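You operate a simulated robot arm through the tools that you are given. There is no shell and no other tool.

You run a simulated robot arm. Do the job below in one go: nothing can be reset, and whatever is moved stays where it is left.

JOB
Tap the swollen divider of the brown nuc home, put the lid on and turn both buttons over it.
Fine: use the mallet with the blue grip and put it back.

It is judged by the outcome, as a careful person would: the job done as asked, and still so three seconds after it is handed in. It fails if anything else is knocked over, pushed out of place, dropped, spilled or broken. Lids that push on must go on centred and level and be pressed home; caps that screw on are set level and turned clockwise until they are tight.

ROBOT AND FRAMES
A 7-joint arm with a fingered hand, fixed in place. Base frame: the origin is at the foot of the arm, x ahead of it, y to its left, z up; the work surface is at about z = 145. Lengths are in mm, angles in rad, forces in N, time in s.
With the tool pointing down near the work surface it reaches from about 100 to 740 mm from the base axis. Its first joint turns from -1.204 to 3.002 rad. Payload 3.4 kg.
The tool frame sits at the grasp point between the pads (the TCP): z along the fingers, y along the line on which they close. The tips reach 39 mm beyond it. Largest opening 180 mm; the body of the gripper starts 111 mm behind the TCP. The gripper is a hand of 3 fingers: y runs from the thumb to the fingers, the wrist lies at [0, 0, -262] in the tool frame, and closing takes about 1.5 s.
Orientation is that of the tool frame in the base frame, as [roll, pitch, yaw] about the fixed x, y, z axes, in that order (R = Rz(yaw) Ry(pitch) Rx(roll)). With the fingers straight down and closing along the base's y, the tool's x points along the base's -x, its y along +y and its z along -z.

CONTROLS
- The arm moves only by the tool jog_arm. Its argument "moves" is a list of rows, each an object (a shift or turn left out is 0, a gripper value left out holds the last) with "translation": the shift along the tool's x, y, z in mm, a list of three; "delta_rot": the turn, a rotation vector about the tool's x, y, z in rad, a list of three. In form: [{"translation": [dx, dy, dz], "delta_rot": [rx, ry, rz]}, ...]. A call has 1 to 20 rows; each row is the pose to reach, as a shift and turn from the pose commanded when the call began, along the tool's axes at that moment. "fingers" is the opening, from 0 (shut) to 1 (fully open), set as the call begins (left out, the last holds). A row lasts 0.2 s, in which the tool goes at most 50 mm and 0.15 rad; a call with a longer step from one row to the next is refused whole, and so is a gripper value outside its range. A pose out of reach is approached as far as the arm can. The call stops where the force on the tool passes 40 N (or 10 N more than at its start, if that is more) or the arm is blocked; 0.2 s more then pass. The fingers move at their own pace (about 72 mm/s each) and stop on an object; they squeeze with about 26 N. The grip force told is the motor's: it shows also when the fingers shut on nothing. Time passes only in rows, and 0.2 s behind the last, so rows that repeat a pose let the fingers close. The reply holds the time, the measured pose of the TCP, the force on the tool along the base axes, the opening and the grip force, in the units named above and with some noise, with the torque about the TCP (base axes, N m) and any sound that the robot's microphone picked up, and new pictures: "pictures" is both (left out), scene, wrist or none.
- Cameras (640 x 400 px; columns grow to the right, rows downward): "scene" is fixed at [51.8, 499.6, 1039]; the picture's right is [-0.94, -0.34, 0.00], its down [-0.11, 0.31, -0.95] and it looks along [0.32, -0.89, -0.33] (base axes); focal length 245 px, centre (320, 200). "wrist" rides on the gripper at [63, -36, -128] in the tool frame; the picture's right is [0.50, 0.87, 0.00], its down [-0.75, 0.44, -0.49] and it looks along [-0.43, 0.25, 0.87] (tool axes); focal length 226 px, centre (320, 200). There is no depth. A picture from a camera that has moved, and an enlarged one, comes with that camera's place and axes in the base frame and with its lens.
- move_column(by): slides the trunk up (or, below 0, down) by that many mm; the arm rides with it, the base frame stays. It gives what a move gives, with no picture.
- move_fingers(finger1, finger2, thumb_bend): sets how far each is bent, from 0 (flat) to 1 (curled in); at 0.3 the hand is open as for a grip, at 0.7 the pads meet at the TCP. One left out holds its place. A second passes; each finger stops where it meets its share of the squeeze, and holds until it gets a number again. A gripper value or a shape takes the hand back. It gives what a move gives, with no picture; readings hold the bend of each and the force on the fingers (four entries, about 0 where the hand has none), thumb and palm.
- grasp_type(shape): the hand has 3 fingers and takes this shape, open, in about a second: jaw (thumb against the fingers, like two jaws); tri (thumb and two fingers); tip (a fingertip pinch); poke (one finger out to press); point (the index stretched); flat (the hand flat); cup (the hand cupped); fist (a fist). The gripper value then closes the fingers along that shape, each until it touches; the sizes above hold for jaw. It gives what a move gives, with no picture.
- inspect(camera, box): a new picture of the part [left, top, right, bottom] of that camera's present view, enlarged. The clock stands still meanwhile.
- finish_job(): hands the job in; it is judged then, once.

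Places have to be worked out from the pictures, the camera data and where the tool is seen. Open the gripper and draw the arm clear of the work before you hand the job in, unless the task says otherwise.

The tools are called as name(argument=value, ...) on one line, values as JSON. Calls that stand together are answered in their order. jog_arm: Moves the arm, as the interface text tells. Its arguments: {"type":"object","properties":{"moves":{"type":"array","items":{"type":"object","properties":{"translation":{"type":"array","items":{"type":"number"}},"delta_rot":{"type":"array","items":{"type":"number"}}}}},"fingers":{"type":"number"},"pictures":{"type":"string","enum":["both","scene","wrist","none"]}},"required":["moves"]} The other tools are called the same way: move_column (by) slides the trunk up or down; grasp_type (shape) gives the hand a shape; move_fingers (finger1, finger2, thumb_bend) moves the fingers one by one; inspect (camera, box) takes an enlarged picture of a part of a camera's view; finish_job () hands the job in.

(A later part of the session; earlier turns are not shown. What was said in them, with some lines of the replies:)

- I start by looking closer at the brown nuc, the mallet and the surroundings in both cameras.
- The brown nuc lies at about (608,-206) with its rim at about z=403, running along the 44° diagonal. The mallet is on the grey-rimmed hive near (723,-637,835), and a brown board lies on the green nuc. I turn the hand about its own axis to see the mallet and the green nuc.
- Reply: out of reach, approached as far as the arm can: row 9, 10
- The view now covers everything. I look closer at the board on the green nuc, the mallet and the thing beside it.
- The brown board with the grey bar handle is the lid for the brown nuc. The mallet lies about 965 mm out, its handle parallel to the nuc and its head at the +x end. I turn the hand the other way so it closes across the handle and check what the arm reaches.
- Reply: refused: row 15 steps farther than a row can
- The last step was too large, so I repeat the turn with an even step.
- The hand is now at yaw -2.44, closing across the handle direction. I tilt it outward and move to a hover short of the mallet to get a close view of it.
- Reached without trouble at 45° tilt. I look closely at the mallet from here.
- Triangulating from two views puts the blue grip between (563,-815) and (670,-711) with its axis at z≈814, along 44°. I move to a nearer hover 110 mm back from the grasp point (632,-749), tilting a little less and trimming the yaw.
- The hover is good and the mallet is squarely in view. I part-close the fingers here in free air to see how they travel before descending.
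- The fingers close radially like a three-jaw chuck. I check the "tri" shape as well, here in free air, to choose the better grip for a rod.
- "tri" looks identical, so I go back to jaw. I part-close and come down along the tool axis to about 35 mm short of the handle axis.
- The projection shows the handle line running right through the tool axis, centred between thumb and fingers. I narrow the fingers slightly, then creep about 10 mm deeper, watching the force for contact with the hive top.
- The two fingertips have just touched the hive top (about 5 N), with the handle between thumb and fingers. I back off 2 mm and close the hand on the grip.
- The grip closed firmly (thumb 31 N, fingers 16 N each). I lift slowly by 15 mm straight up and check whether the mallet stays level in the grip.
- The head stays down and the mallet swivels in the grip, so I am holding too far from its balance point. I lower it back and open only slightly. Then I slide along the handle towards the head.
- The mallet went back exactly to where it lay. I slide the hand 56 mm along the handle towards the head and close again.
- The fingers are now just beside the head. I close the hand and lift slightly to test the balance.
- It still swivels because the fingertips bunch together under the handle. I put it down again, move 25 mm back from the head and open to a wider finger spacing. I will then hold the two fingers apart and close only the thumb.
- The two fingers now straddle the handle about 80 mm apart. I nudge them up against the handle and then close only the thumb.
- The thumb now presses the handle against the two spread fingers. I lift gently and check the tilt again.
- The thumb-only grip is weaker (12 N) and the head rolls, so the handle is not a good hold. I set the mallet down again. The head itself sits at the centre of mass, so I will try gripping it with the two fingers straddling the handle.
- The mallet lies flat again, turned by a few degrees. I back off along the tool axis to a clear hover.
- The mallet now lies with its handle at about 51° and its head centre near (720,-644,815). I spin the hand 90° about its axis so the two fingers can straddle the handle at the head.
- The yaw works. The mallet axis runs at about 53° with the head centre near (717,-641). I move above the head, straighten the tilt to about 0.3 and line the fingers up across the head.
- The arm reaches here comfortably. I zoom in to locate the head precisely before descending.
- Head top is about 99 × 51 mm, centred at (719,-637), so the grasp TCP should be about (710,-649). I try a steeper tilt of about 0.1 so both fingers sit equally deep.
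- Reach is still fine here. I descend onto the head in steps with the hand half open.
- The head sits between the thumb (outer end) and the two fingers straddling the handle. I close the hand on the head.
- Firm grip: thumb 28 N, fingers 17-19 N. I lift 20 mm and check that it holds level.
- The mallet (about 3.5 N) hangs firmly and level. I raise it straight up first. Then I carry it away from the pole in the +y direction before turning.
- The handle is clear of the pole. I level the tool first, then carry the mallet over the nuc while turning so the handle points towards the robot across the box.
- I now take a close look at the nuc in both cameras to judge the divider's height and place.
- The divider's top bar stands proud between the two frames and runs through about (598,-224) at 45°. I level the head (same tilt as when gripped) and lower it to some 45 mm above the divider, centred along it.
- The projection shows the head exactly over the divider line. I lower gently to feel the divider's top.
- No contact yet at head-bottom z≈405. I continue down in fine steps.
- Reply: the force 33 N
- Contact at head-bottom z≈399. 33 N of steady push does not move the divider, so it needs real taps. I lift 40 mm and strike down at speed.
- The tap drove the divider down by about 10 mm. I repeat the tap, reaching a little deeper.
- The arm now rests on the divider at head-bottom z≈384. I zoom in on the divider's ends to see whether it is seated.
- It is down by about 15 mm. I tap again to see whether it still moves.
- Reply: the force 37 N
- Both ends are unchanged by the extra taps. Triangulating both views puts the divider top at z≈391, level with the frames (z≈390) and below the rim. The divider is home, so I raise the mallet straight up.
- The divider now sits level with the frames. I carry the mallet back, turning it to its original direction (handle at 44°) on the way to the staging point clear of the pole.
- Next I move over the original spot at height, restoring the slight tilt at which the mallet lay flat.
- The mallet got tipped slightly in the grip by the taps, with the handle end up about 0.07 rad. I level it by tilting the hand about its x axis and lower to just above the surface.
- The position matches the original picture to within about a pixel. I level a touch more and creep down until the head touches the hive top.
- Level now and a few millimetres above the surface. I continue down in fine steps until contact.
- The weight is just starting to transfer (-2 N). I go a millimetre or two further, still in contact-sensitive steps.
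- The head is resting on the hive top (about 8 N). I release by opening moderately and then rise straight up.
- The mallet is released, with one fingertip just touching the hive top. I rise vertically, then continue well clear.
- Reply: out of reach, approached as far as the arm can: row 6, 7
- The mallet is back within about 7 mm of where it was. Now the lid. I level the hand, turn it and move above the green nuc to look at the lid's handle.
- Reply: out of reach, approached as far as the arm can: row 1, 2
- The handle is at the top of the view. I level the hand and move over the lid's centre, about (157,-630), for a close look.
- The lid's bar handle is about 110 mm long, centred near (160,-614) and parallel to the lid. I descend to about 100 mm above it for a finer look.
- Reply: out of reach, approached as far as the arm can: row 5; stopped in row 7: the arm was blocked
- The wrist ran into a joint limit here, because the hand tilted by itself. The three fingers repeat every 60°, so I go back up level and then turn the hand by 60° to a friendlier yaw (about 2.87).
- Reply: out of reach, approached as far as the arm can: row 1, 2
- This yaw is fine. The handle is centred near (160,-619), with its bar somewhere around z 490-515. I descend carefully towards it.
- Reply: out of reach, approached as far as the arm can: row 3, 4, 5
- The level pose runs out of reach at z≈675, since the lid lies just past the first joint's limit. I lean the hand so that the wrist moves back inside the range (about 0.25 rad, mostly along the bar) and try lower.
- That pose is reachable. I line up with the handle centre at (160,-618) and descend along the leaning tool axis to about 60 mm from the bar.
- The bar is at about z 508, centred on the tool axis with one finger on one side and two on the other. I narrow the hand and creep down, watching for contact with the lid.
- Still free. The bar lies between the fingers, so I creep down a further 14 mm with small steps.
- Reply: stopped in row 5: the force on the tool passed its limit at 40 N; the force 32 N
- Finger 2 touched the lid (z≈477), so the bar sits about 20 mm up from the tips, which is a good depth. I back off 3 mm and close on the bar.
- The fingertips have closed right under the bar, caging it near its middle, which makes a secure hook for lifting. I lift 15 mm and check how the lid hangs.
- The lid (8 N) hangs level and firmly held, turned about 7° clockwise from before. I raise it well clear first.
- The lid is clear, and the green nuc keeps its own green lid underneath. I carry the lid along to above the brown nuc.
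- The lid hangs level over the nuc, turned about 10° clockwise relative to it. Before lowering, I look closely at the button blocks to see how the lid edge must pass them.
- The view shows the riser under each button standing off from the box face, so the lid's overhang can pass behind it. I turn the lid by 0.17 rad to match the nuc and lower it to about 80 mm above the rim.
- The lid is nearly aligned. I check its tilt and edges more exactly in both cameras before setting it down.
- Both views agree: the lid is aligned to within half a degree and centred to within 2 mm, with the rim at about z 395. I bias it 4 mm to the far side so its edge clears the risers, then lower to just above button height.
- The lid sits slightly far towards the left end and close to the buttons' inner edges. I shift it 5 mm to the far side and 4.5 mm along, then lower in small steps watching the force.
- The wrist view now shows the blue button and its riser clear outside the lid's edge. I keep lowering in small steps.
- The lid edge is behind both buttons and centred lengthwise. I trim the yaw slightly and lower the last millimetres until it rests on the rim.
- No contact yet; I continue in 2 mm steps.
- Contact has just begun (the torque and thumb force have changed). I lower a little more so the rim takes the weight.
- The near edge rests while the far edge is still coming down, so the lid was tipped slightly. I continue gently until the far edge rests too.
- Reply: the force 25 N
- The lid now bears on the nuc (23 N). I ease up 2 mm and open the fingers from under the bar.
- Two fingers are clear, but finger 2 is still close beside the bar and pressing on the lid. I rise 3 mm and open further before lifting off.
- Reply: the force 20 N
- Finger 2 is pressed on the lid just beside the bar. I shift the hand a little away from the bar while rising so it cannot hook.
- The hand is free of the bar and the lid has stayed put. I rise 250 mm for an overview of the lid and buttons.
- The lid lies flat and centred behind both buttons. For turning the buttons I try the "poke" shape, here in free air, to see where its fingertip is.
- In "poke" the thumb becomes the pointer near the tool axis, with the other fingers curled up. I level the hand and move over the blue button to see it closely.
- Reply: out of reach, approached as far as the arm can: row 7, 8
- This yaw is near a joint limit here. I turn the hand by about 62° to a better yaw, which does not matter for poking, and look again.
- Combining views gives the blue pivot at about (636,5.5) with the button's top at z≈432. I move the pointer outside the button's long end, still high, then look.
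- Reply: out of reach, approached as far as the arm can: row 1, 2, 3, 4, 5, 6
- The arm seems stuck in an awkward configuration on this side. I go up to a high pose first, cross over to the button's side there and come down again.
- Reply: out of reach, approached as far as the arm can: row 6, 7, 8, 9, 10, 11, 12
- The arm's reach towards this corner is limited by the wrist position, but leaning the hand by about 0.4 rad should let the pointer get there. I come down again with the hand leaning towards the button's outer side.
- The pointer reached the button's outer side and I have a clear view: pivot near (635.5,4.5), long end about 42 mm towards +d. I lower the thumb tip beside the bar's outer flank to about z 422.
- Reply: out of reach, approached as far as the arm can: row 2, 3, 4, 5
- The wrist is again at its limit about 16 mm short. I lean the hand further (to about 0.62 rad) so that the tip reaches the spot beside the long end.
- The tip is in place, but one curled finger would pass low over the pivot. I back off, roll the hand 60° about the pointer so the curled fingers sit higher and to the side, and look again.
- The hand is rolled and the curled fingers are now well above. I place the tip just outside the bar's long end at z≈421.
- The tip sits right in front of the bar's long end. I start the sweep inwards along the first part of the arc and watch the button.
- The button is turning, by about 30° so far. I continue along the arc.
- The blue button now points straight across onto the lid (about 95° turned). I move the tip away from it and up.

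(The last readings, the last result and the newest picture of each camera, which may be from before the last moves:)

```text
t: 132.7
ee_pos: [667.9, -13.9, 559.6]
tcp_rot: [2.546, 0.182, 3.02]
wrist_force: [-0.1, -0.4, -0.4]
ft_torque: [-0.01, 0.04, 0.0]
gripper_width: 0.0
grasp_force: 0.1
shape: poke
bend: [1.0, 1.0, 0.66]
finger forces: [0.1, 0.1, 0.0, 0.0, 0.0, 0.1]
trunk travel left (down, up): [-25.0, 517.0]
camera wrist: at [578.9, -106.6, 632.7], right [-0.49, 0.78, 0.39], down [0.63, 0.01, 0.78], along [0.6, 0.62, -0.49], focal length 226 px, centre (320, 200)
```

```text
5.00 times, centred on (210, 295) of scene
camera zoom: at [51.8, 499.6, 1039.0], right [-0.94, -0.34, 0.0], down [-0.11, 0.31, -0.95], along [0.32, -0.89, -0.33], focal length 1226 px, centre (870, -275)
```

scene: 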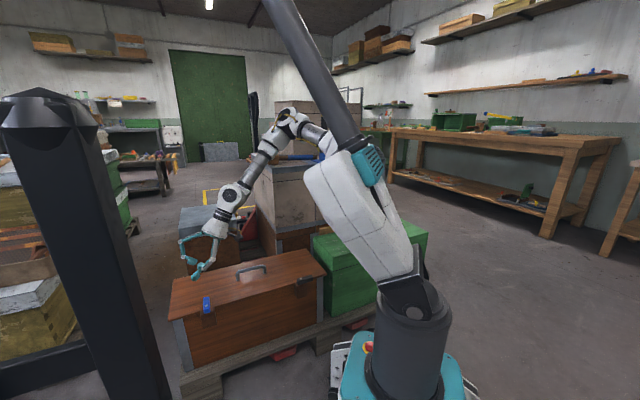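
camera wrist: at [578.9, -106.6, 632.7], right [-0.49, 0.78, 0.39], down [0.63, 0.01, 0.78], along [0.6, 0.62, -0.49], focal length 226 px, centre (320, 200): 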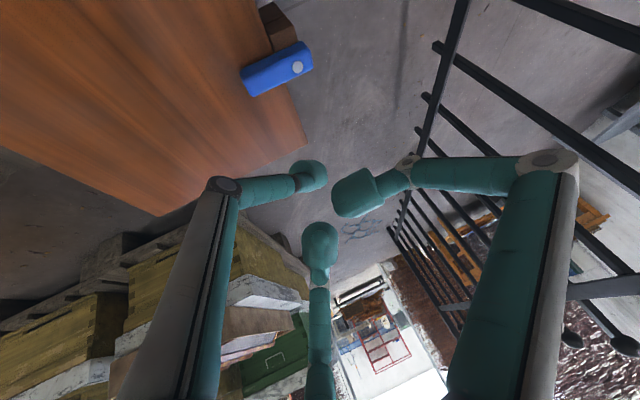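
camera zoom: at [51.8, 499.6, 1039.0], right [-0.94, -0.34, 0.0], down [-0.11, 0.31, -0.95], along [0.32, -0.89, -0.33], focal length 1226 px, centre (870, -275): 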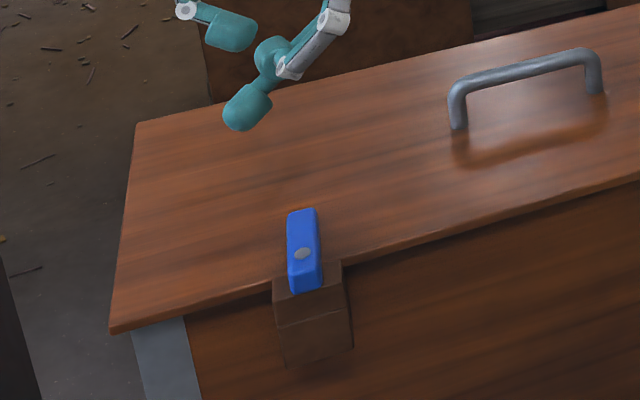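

The blue button is turned over the lid. Now I go to the dark button. I rise, level the hand and move above it.

jog_arm(moves=[{"translation": [8, 0, -35], "delta_rot": [0.07, 0.02, 0]}, {"translation": [25, -12, -68], "delta_rot": [0.14, 0.045, 0]}, {"translation": [45, -28, -100], "delta_rot": [0.21, 0.07, 0]}, {"translation": [62, -44, -130], "delta_rot": [0.29, 0.09, 0]}, {"translation": [79, -60, -160], "delta_rot": [0.37, 0.11, 0]}, {"translation": [96, -75, -188], "delta_rot": [0.45, 0.135, 0]}, {"translation": [111, -88, -206], "delta_rot": [0.53, 0.16, 0]}, {"translation": [123, -99, -218], "delta_rot": [0.596, 0.18, 0]}, {"translation": [123, -99, -218], "delta_rot": [0.596, 0.18, 0]}])

```text
t: 134.7
ee_pos: [500.7, -200.8, 660.3]
tcp_rot: [-3.138, 0.013, 3.072]
wrist_force: [0.7, -0.1, 0.1]
ft_torque: [-0.02, 0.0, 0.0]
gripper_width: 0.0
grasp_force: 0.1
shape: poke
bend: [1.0, 1.0, 0.66]
finger forces: [0.1, 0.0, 0.1, 0.0, 0.0, 0.1]
trunk travel left (down, up): [-25.0, 517.0]
camera wrist: at [435.3, -231.3, 787.2], right [-0.44, 0.9, -0.01], down [0.78, 0.38, 0.5], along [0.45, 0.21, -0.87], focal length 226 px, centre (320, 200)
```

scene: 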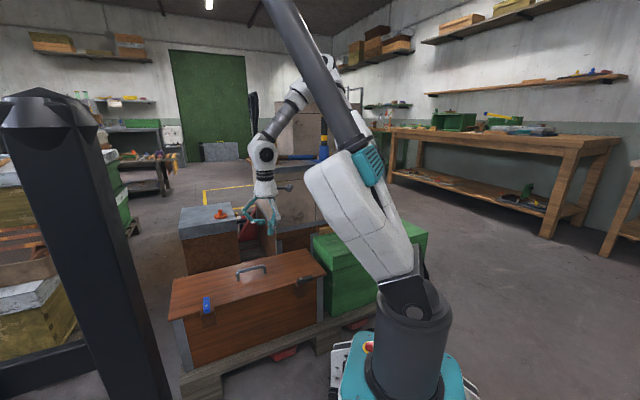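
wrist: 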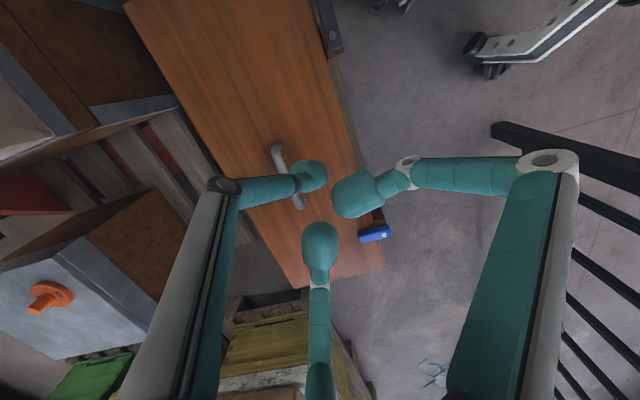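

The dark button shows at the top of the view. I zoom in to fix its pivot and direction.

inspect(camera="wrist", box=[280, 0, 380, 70])

inspect(camera="scene", box=[280, 260, 330, 300])

```text
5.71 times, centred on (330, 35) of wrist
camera zoom: at [435.3, -231.3, 787.2], right [-0.44, 0.9, -0.01], down [0.78, 0.38, 0.5], along [0.45, 0.21, -0.87], focal length 1292 px, centre (263, 1143)
```

zoom: 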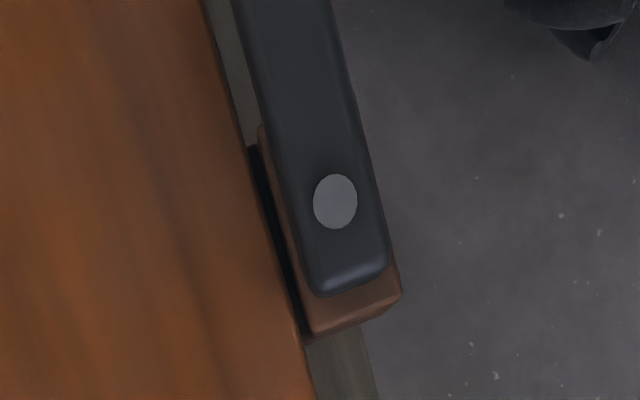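

```text
10.00 times, centred on (305, 280) of scene
camera zoom: at [51.8, 499.6, 1039.0], right [-0.94, -0.34, 0.0], down [-0.11, 0.31, -0.95], along [0.32, -0.89, -0.33], focal length 2452 px, centre (470, -600)
```

zoom: 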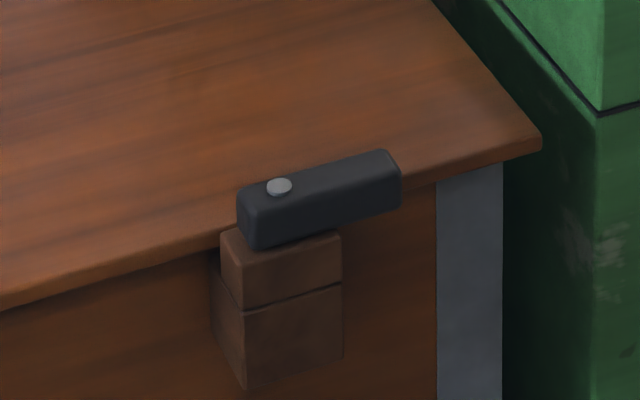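

Dark pivot at about (394.5,-234.5), long end towards the green nuc. I turn the hand and move above the outer side of its long end.

jog_arm(moves=[{"translation": [18, -4, 0], "delta_rot": [0, 0, -0.135]}, {"translation": [36, -8.5, 0], "delta_rot": [0, 0, -0.27]}, {"translation": [54, -13, 10], "delta_rot": [0, 0, -0.405]}, {"translation": [72, -17, 20], "delta_rot": [0, 0, -0.54]}, {"translation": [90, -21.5, 30], "delta_rot": [0, 0, -0.675]}, {"translation": [108, -26, 45], "delta_rot": [0, 0, -0.81]}, {"translation": [126, -30, 60], "delta_rot": [0, 0, -0.945]}, {"translation": [144, -34.5, 80], "delta_rot": [0, 0, -1.08]}, {"translation": [161, -39, 100], "delta_rot": [0, 0, -1.21]}, {"translation": [161, -39, 100], "delta_rot": [0, 0, -1.21]}])

inspect(camera="scene", box=[250, 200, 350, 310])

```text
t: 136.9
ee_pos: [379.9, -248.6, 548.3]
tcp_rot: [-3.137, 0.004, -2.003]
wrist_force: [-0.3, -0.7, -0.5]
ft_torque: [-0.04, -0.03, -0.03]
gripper_width: 0.1
grasp_force: 0.1
shape: poke
bend: [1.0, 1.0, 0.66]
finger forces: [0.1, 0.0, 0.0, 0.0, 0.0, 0.0]
out of reach, approached as far as the arm can: row 6, 7, 8, 9, 10
trunk travel left (down, up): [-25.0, 517.0]
camera wrist: at [385.3, -320.9, 676.4], right [-1.0, -0.09, -0.01], down [-0.08, 0.87, 0.49], along [-0.04, 0.49, -0.87], focal length 226 px, centre (320, 200)
```

scene: 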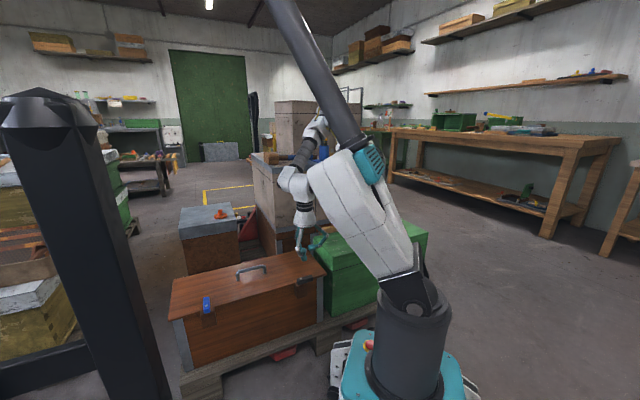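
wrist: 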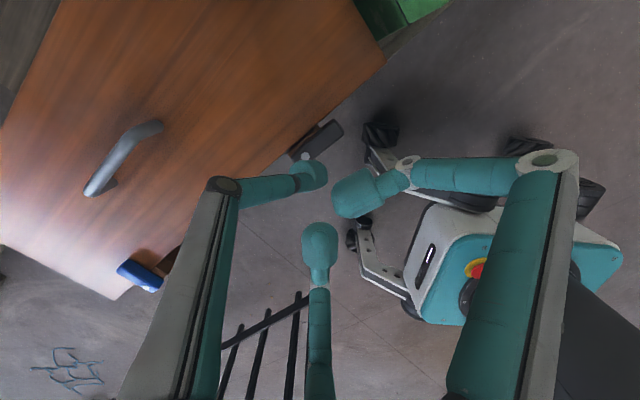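

```text
3.64 times, centred on (300, 255) of scene
camera zoom: at [51.8, 499.6, 1039.0], right [-0.94, -0.34, 0.0], down [-0.11, 0.31, -0.95], along [0.32, -0.89, -0.33], focal length 892 px, centre (393, 0)
```

zoom: 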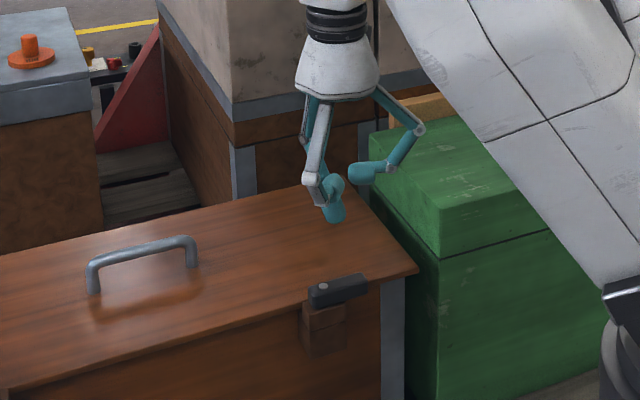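

The arm cannot fold in that far with the hand upright. I rise a little and turn the hand. Then I lean it outward, as I did at the other button.

jog_arm(moves=[{"translation": [-1, -6, -15], "delta_rot": [0, 0, -0.135]}, {"translation": [-2, -12, -30], "delta_rot": [0, 0, -0.27]}, {"translation": [-3, -18, -50], "delta_rot": [0, 0, -0.405]}, {"translation": [-4, -24, -50], "delta_rot": [0, 0, -0.54]}, {"translation": [-5, -30, -50], "delta_rot": [0, 0, -0.675]}, {"translation": [-6, -36, -50], "delta_rot": [0, 0, -0.81]}, {"translation": [-7, -41, -50], "delta_rot": [0, 0, -0.945]}, {"translation": [-7, -41, -50], "delta_rot": [0, 0, -1.08]}, {"translation": [-7, -41, -50], "delta_rot": [0, 0, -1.22]}], pictures="none")

jog_arm(moves=[{"delta_rot": [-0.036, -0.105, 0]}, {"delta_rot": [-0.072, -0.21, 0]}, {"delta_rot": [-0.108, -0.315, 0]}, {"delta_rot": [-0.1435, -0.421, 0]}, {"delta_rot": [-0.1435, -0.421, 0]}])

inspect(camera="scene", box=[250, 200, 350, 310])

```text
t: 138.9
ee_pos: [418.5, -261.7, 598.2]
tcp_rot: [-3.13, -0.007, -0.782]
wrist_force: [0.3, 0.3, -0.3]
ft_torque: [-0.04, 0.0, 0.04]
gripper_width: 0.0
grasp_force: 0.1
shape: poke
bend: [1.0, 1.0, 0.66]
finger forces: [0.1, 0.0, 0.1, 0.0, 0.0, 0.0]
trunk travel left (down, up): [-25.0, 517.0]
```

```text
t: 140.1
ee_pos: [419.3, -254.1, 601.0]
tcp_rot: [2.994, 0.405, -0.812]
wrist_force: [0.3, 0.3, 0.6]
ft_torque: [0.01, -0.01, 0.01]
gripper_width: 0.3
grasp_force: 0.1
shape: poke
bend: [1.0, 1.0, 0.66]
finger forces: [0.0, 0.0, 0.1, 0.0, 0.1, 0.0]
trunk travel left (down, up): [-25.0, 517.0]
camera wrist: at [532.0, -293.4, 686.8], right [-0.27, -0.96, -0.08], down [-0.59, 0.1, 0.8], along [-0.76, 0.26, -0.59], focal length 226 px, centre (320, 200)
```

scene: 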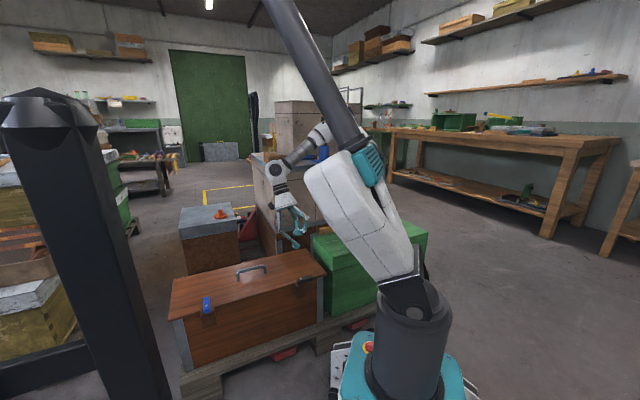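
wrist: 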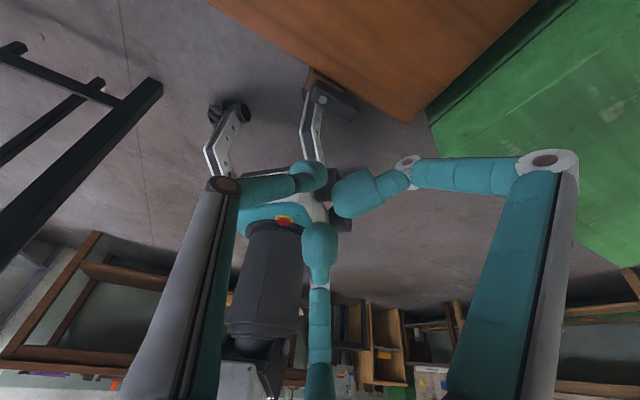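

```text
3.64 times, centred on (300, 255) of scene
camera zoom: at [51.8, 499.6, 1039.0], right [-0.94, -0.34, 0.0], down [-0.11, 0.31, -0.95], along [0.32, -0.89, -0.33], focal length 892 px, centre (393, 0)
```

zoom: 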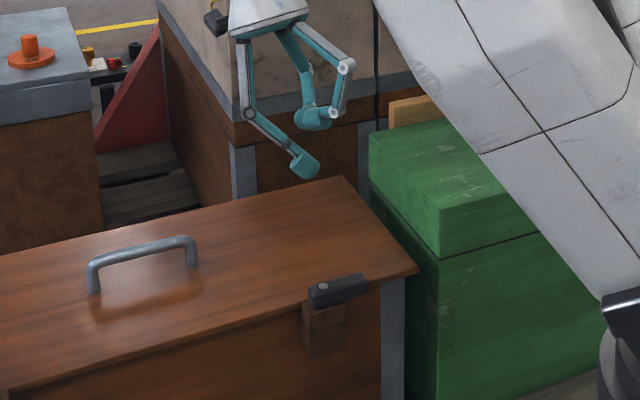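

The lean works here. I lower the tip to the outside of the dark bar's long end in steps.

jog_arm(moves=[{"translation": [2, 3, 31]}, {"translation": [4, 6, 63]}, {"translation": [6, 9, 95]}, {"translation": [8, 12, 125]}, {"translation": [10, 15, 150]}, {"translation": [10, 15, 156]}, {"translation": [10, 15, 156]}])

inspect(camera="scene", box=[265, 245, 335, 305])

```text
t: 141.7
ee_pos: [357.0, -243.2, 455.8]
tcp_rot: [2.994, 0.406, -0.812]
wrist_force: [-0.6, -0.3, 0.0]
ft_torque: [-0.04, 0.02, 0.02]
gripper_width: 0.1
grasp_force: 0.0
shape: poke
bend: [1.0, 1.0, 0.66]
finger forces: [0.0, 0.0, 0.0, 0.0, 0.0, 0.0]
trunk travel left (down, up): [-25.0, 517.0]
camera wrist: at [469.1, -283.5, 541.5], right [-0.27, -0.96, -0.08], down [-0.59, 0.1, 0.8], along [-0.76, 0.27, -0.59], focal length 226 px, centre (320, 200)
```

scene: 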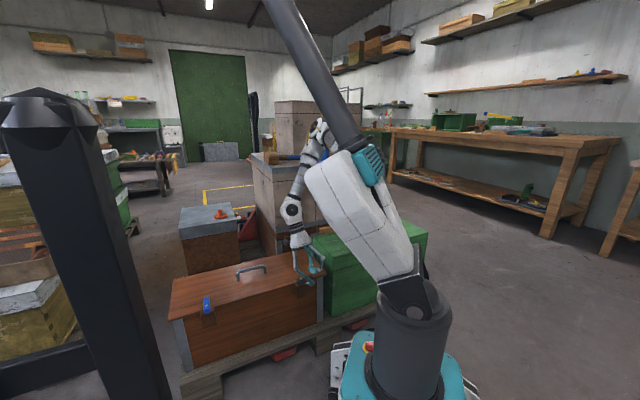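
wrist: 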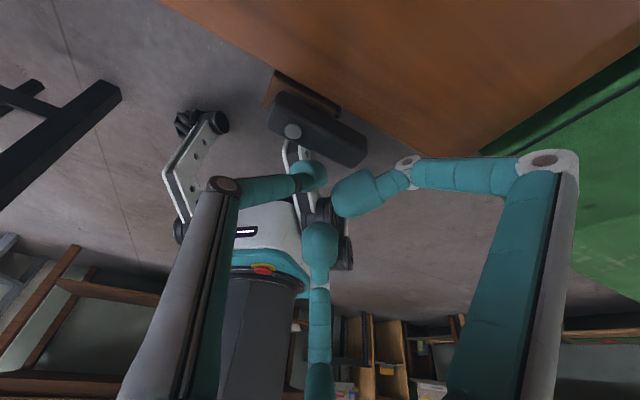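

```text
6.67 times, centred on (300, 275) of scene
camera zoom: at [51.8, 499.6, 1039.0], right [-0.94, -0.34, 0.0], down [-0.11, 0.31, -0.95], along [0.32, -0.89, -0.33], focal length 1635 px, centre (453, -300)
```

zoom: 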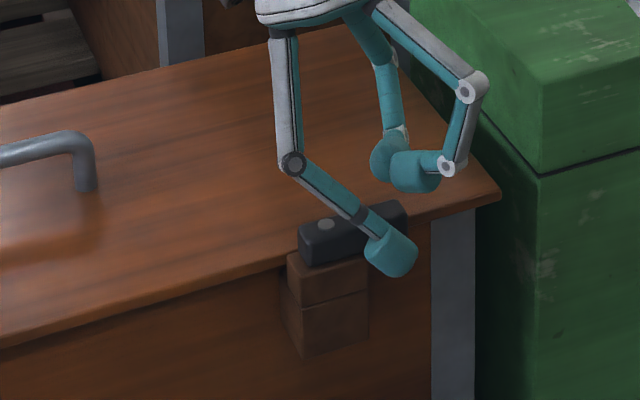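

The boot of the thumb is just outside the bar's long end. I start the sweep for this button, mirrored from the blue one.

jog_arm(moves=[{"translation": [8, 0.2, -3.4]}, {"translation": [15.5, 0.5, -6.7]}, {"translation": [21.5, 3.5, -9]}, {"translation": [27.5, 6, -11.2]}, {"translation": [33.2, 8.2, -13.2]}, {"translation": [33.2, 8.2, -13.2]}], pictures="wrist")

inspect(camera="scene", box=[265, 245, 335, 305])

```text
t: 143.1
ee_pos: [378.1, -275.7, 455.6]
tcp_rot: [2.994, 0.406, -0.812]
wrist_force: [0.4, -0.1, 0.8]
ft_torque: [0.01, 0.0, 0.01]
gripper_width: 0.0
grasp_force: 0.0
shape: poke
bend: [1.0, 1.0, 0.66]
finger forces: [0.0, 0.0, 0.0, 0.1, 0.3, 0.1]
trunk travel left (down, up): [-25.0, 517.0]
camera wrist: at [489.5, -315.0, 541.9], right [-0.27, -0.96, -0.08], down [-0.59, 0.1, 0.8], along [-0.76, 0.27, -0.59], focal length 226 px, centre (320, 200)
```

wrist: 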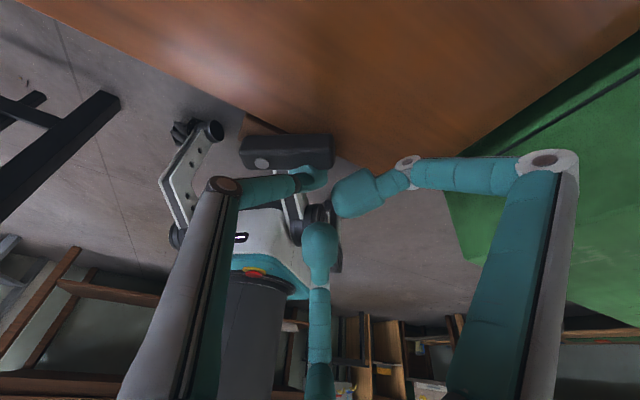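

```text
6.67 times, centred on (300, 275) of scene
camera zoom: at [51.8, 499.6, 1039.0], right [-0.94, -0.34, 0.0], down [-0.11, 0.31, -0.95], along [0.32, -0.89, -0.33], focal length 1635 px, centre (453, -300)
```

zoom: 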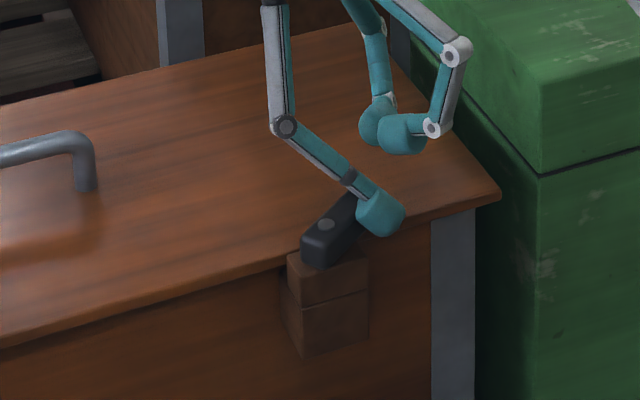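

The dark button is turning as planned, by about 25° so far. I continue along the arc to the end.

jog_arm(moves=[{"translation": [9, -1, -4]}, {"translation": [18.4, -2.8, -8.4]}, {"translation": [25.5, -9, -12.5]}, {"translation": [32.5, -15, -16.3]}, {"translation": [35.2, -20, -18.2]}, {"translation": [35.2, -20, -18.2]}], pictures="wrist")

inspect(camera="scene", box=[265, 245, 335, 305])

```text
t: 144.5
ee_pos: [420.3, -287.5, 455.8]
tcp_rot: [2.994, 0.409, -0.812]
wrist_force: [-1.9, -1.1, 1.0]
ft_torque: [-0.01, 0.07, 0.06]
gripper_width: 0.0
grasp_force: 0.0
shape: poke
bend: [1.0, 1.0, 0.67]
finger forces: [0.0, 0.0, 0.0, 0.0, 3.4, 0.1]
trunk travel left (down, up): [-25.0, 517.0]
camera wrist: at [532.5, -327.2, 542.4], right [-0.27, -0.96, -0.08], down [-0.59, 0.1, 0.8], along [-0.76, 0.27, -0.59], focal length 226 px, centre (320, 200)
```

wrist: 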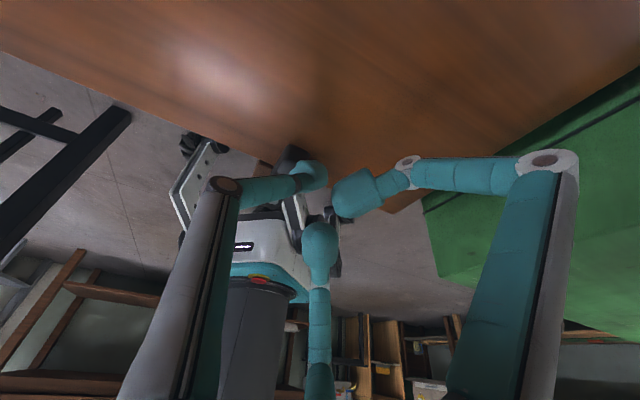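

```text
6.67 times, centred on (300, 275) of scene
camera zoom: at [51.8, 499.6, 1039.0], right [-0.94, -0.34, 0.0], down [-0.11, 0.31, -0.95], along [0.32, -0.89, -0.33], focal length 1635 px, centre (453, -300)
```

zoom: 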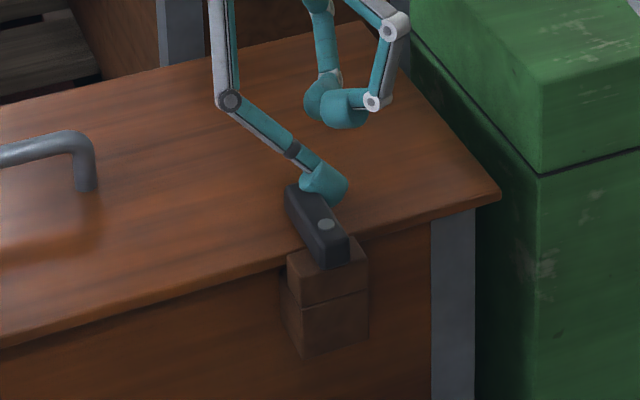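

The dark button now lies over the lid, at about 90°. I move the tip away from it and rise clear.

jog_arm(moves=[{"translation": [0, 8, 1]}, {"translation": [-4, 13, -8]}, {"translation": [-17, 18, -38]}, {"translation": [-32, 22, -72]}, {"translation": [-47, 27, -107]}, {"translation": [-62, 32, -142]}])

inspect(camera="scene", box=[160, 235, 340, 345])

inspect(camera="scene", box=[265, 245, 335, 305])

```text
t: 145.9
ee_pos: [413.1, -294.9, 614.1]
tcp_rot: [2.995, 0.408, -0.812]
wrist_force: [0.0, -0.1, 0.0]
ft_torque: [0.01, -0.01, 0.03]
gripper_width: 0.0
grasp_force: 0.1
shape: poke
bend: [1.0, 1.0, 0.66]
finger forces: [0.1, 0.0, 0.0, 0.1, 0.1, 0.1]
trunk travel left (down, up): [-25.0, 517.0]
camera wrist: at [525.0, -334.1, 699.8], right [-0.27, -0.96, -0.08], down [-0.59, 0.1, 0.8], along [-0.76, 0.27, -0.59], focal length 226 px, centre (320, 200)
```

scene: 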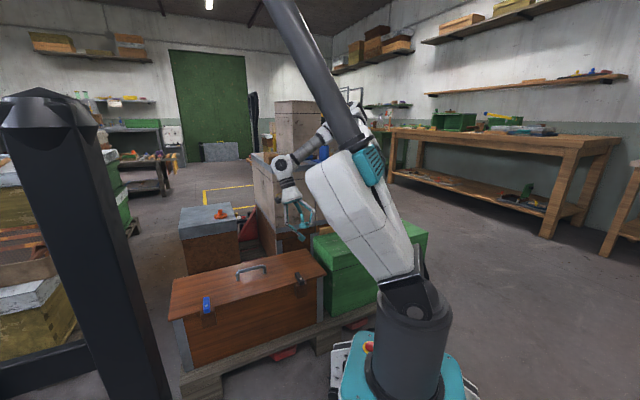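
wrist: 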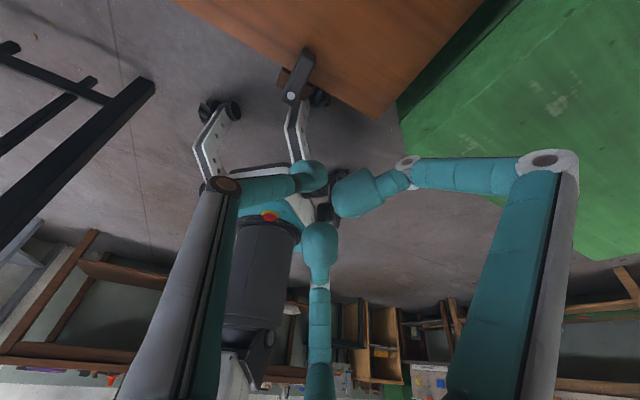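

```text
3.56 times, centred on (250, 290) of scene
camera zoom: at [51.8, 499.6, 1039.0], right [-0.94, -0.34, 0.0], down [-0.11, 0.31, -0.95], along [0.32, -0.89, -0.33], focal length 872 px, centre (569, -120)
```

zoom: 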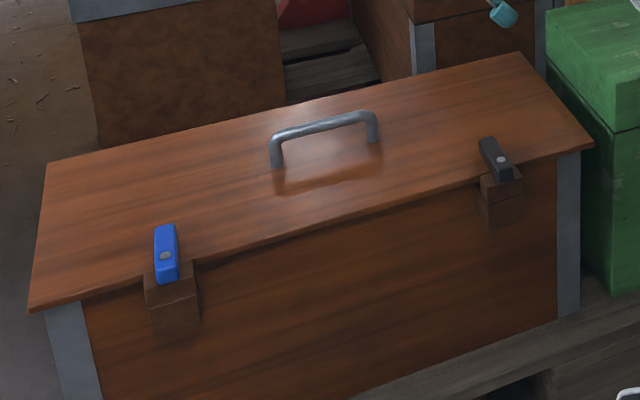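

```text
6.67 times, centred on (300, 275) of scene
camera zoom: at [51.8, 499.6, 1039.0], right [-0.94, -0.34, 0.0], down [-0.11, 0.31, -0.95], along [0.32, -0.89, -0.33], focal length 1635 px, centre (453, -300)
```

zoom: 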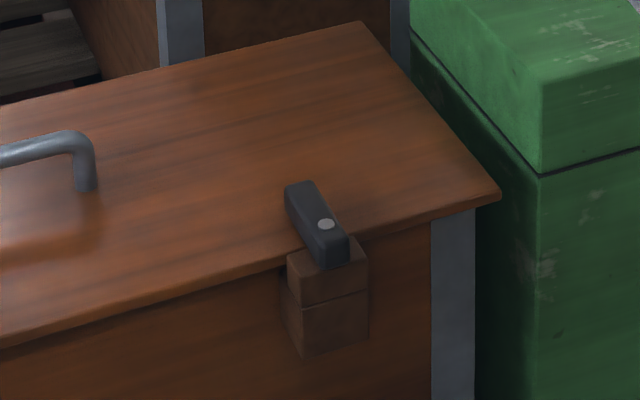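

Both buttons lie across the lid. I rise further, level the hand and open it to its normal shape, and then make a last check from above.

jog_arm(moves=[{"translation": [-16, 5, -37]}, {"translation": [-32, 11, -75]}, {"translation": [-49, 17, -113], "delta_rot": [0.03, 0.08, 0]}, {"translation": [-65, 22, -150], "delta_rot": [0.06, 0.17, 0]}, {"translation": [-82, 28, -189], "delta_rot": [0.09, 0.26, 0]}, {"translation": [-98, 34, -227], "delta_rot": [0.12, 0.35, 0]}, {"translation": [-114, 39, -264], "delta_rot": [0.1435, 0.421, 0]}], pictures="none")

grasp_type(shape="jaw")

jog_arm(moves=[{"delta_rot": [0, 0, 0.14]}, {"delta_rot": [0, 0, 0.28]}, {"delta_rot": [0, 0, 0.42]}, {"delta_rot": [0, 0, 0.56]}, {"delta_rot": [0, 0, 0.7]}, {"delta_rot": [0, 0, 0.84]}, {"delta_rot": [0, 0, 0.98]}, {"delta_rot": [0, 0, 1.12]}, {"delta_rot": [0, 0, 1.26]}, {"delta_rot": [0, 0, 1.4]}], fingers=1.0)

```text
t: 147.5
ee_pos: [413.8, -296.2, 905.6]
tcp_rot: [-3.138, -0.014, -0.783]
wrist_force: [0.4, -0.3, -0.2]
ft_torque: [-0.01, 0.0, -0.01]
gripper_width: 0.1
grasp_force: 0.0
shape: poke
bend: [1.0, 1.0, 0.66]
finger forces: [0.0, 0.1, 0.0, 0.1, 0.1, 0.1]
trunk travel left (down, up): [-25.0, 517.0]
```

```text
t: 148.4
ee_pos: [413.5, -296.0, 904.1]
tcp_rot: [-3.139, -0.012, -0.781]
wrist_force: [0.1, -1.0, -0.5]
ft_torque: [0.04, 0.01, 0.02]
gripper_width: 179.9
grasp_force: 0.0
shape: jaw
bend: [0.3, 0.3, 0.3]
finger forces: [0.1, 0.1, 0.1, 0.0, 0.0, 0.1]
trunk travel left (down, up): [-25.0, 517.0]
```

```text
t: 150.6
ee_pos: [413.9, -296.2, 904.1]
tcp_rot: [-3.128, 0.003, -2.184]
wrist_force: [0.6, 0.1, -0.9]
ft_torque: [0.02, -0.03, 0.02]
gripper_width: 179.8
grasp_force: 0.0
shape: jaw
bend: [0.3, 0.3, 0.3]
finger forces: [0.0, 0.1, 0.0, 0.0, 0.1, 0.1]
trunk travel left (down, up): [-25.0, 517.0]
camera wrist: at [405.5, -368.2, 1032.4], right [-1.0, 0.09, -0.01], down [0.07, 0.87, 0.49], along [0.05, 0.49, -0.87], focal length 226 px, centre (320, 200)
```

scene: 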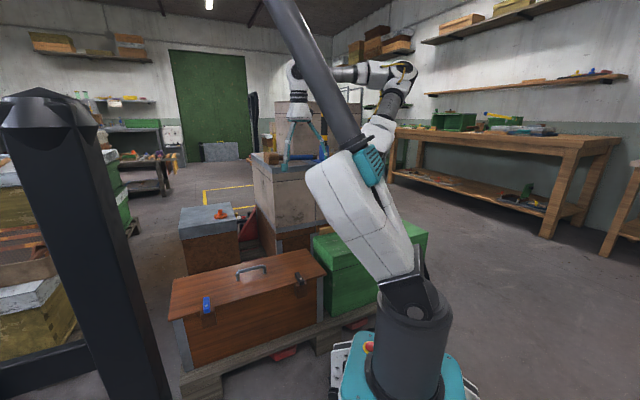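
wrist: 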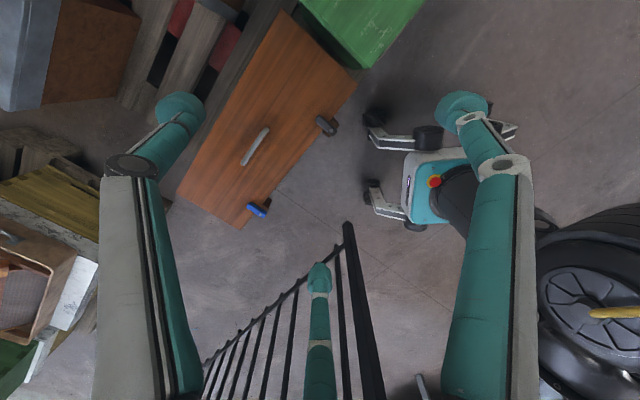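

I zoom in on the closed nuc from above to confirm that the lid is seated, level and centred.

inspect(camera="wrist", box=[160, 0, 380, 240])

inspect(camera="scene", box=[160, 245, 240, 335])

inspect(camera="scene", box=[230, 100, 340, 180])

```text
1.67 times, centred on (270, 120) of wrist
camera zoom: at [405.5, -368.2, 1032.4], right [-1.0, 0.09, -0.01], down [0.07, 0.87, 0.49], along [0.05, 0.49, -0.87], focal length 377 px, centre (403, 333)
```

zoom: 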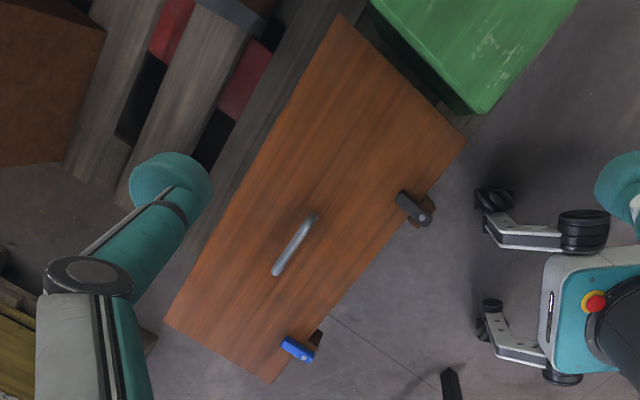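

```text
4.44 times, centred on (200, 290) of scene
camera zoom: at [51.8, 499.6, 1039.0], right [-0.94, -0.34, 0.0], down [-0.11, 0.31, -0.95], along [0.32, -0.89, -0.33], focal length 1090 px, centre (853, -200)
```

zoom: 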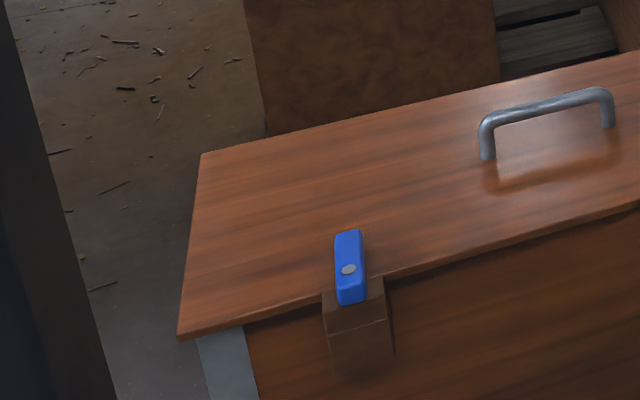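

```text
5.00 times, centred on (285, 140) of scene
camera zoom: at [51.8, 499.6, 1039.0], right [-0.94, -0.34, 0.0], down [-0.11, 0.31, -0.95], along [0.32, -0.89, -0.33], focal length 1226 px, centre (495, 500)
```

zoom: 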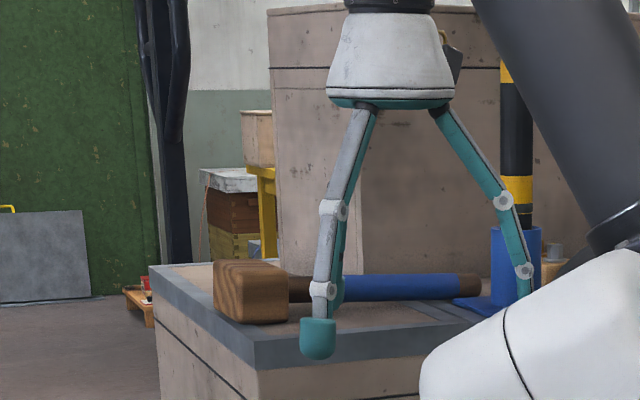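

Everything checks out. The lid is flat and centred within about 3 mm, both buttons lie over it, and the mallet is back on the hive. I draw the arm up clear of the work with the hand open.

jog_arm(moves=[{"translation": [0, 0, -40]}, {"translation": [0, 0, -80]}, {"translation": [0, 0, -120]}, {"translation": [0, 0, -160]}, {"translation": [0, 0, -190]}, {"translation": [0, 0, -190]}, {"translation": [0, 0, -190]}])

```text
t: 152.2
ee_pos: [409.5, -295.4, 1093.6]
tcp_rot: [-3.131, 0.001, -2.183]
wrist_force: [-0.6, 0.7, -0.3]
ft_torque: [0.01, -0.02, -0.02]
gripper_width: 179.8
grasp_force: 0.0
shape: jaw
bend: [0.3, 0.3, 0.3]
finger forces: [0.0, 0.0, 0.0, 0.0, 0.0, 0.0]
trunk travel left (down, up): [-25.0, 517.0]
camera wrist: at [403.0, -367.6, 1221.8], right [-1.0, 0.09, -0.01], down [0.07, 0.87, 0.49], along [0.05, 0.49, -0.87], focal length 226 px, centre (320, 200)
```

scene: 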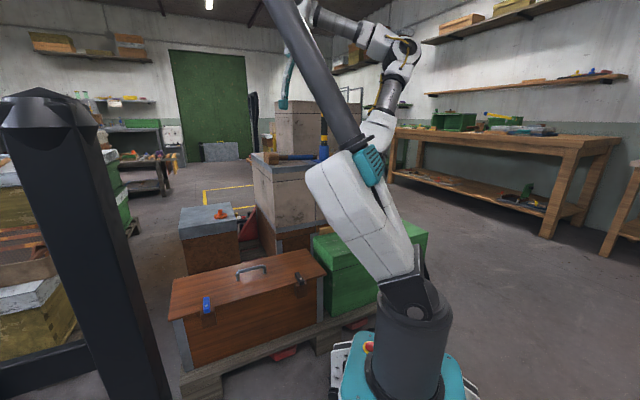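
wrist: 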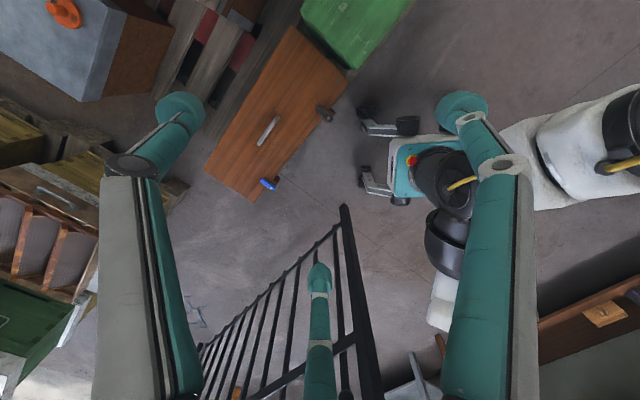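

The arm is clear and the hand is open. The divider is home, the lid is on, both buttons are turned over it and the mallet is back, so I hand the job in.

finish_job()

```text
The job is handed in.
```

The job is finished and handed in. The divider of the brown nuc is tapped home, the lid is on, both buttons are turned over it, and the mallet is back on the hive.

- **Divider:** It went down about 11 mm on the first tap and did not move on two more. Its top now sits level with the frames. I held the mallet by its head, because it swivelled when held by the handle, so the side of the head struck the divider rather than its face.
- **Lid:** It lies flat and is centred on the nuc to within about 3 mm.
- **Buttons:** The blue and the dark button both point straight across the lid, at about 90°.
- **Mallet:** It lies about 7 mm from where it was, in the same direction. It was pushed and turned slightly on the hive top before I had a firm grip.

I saw nothing else moved or knocked over. The arm is drawn up clear with the hand open.
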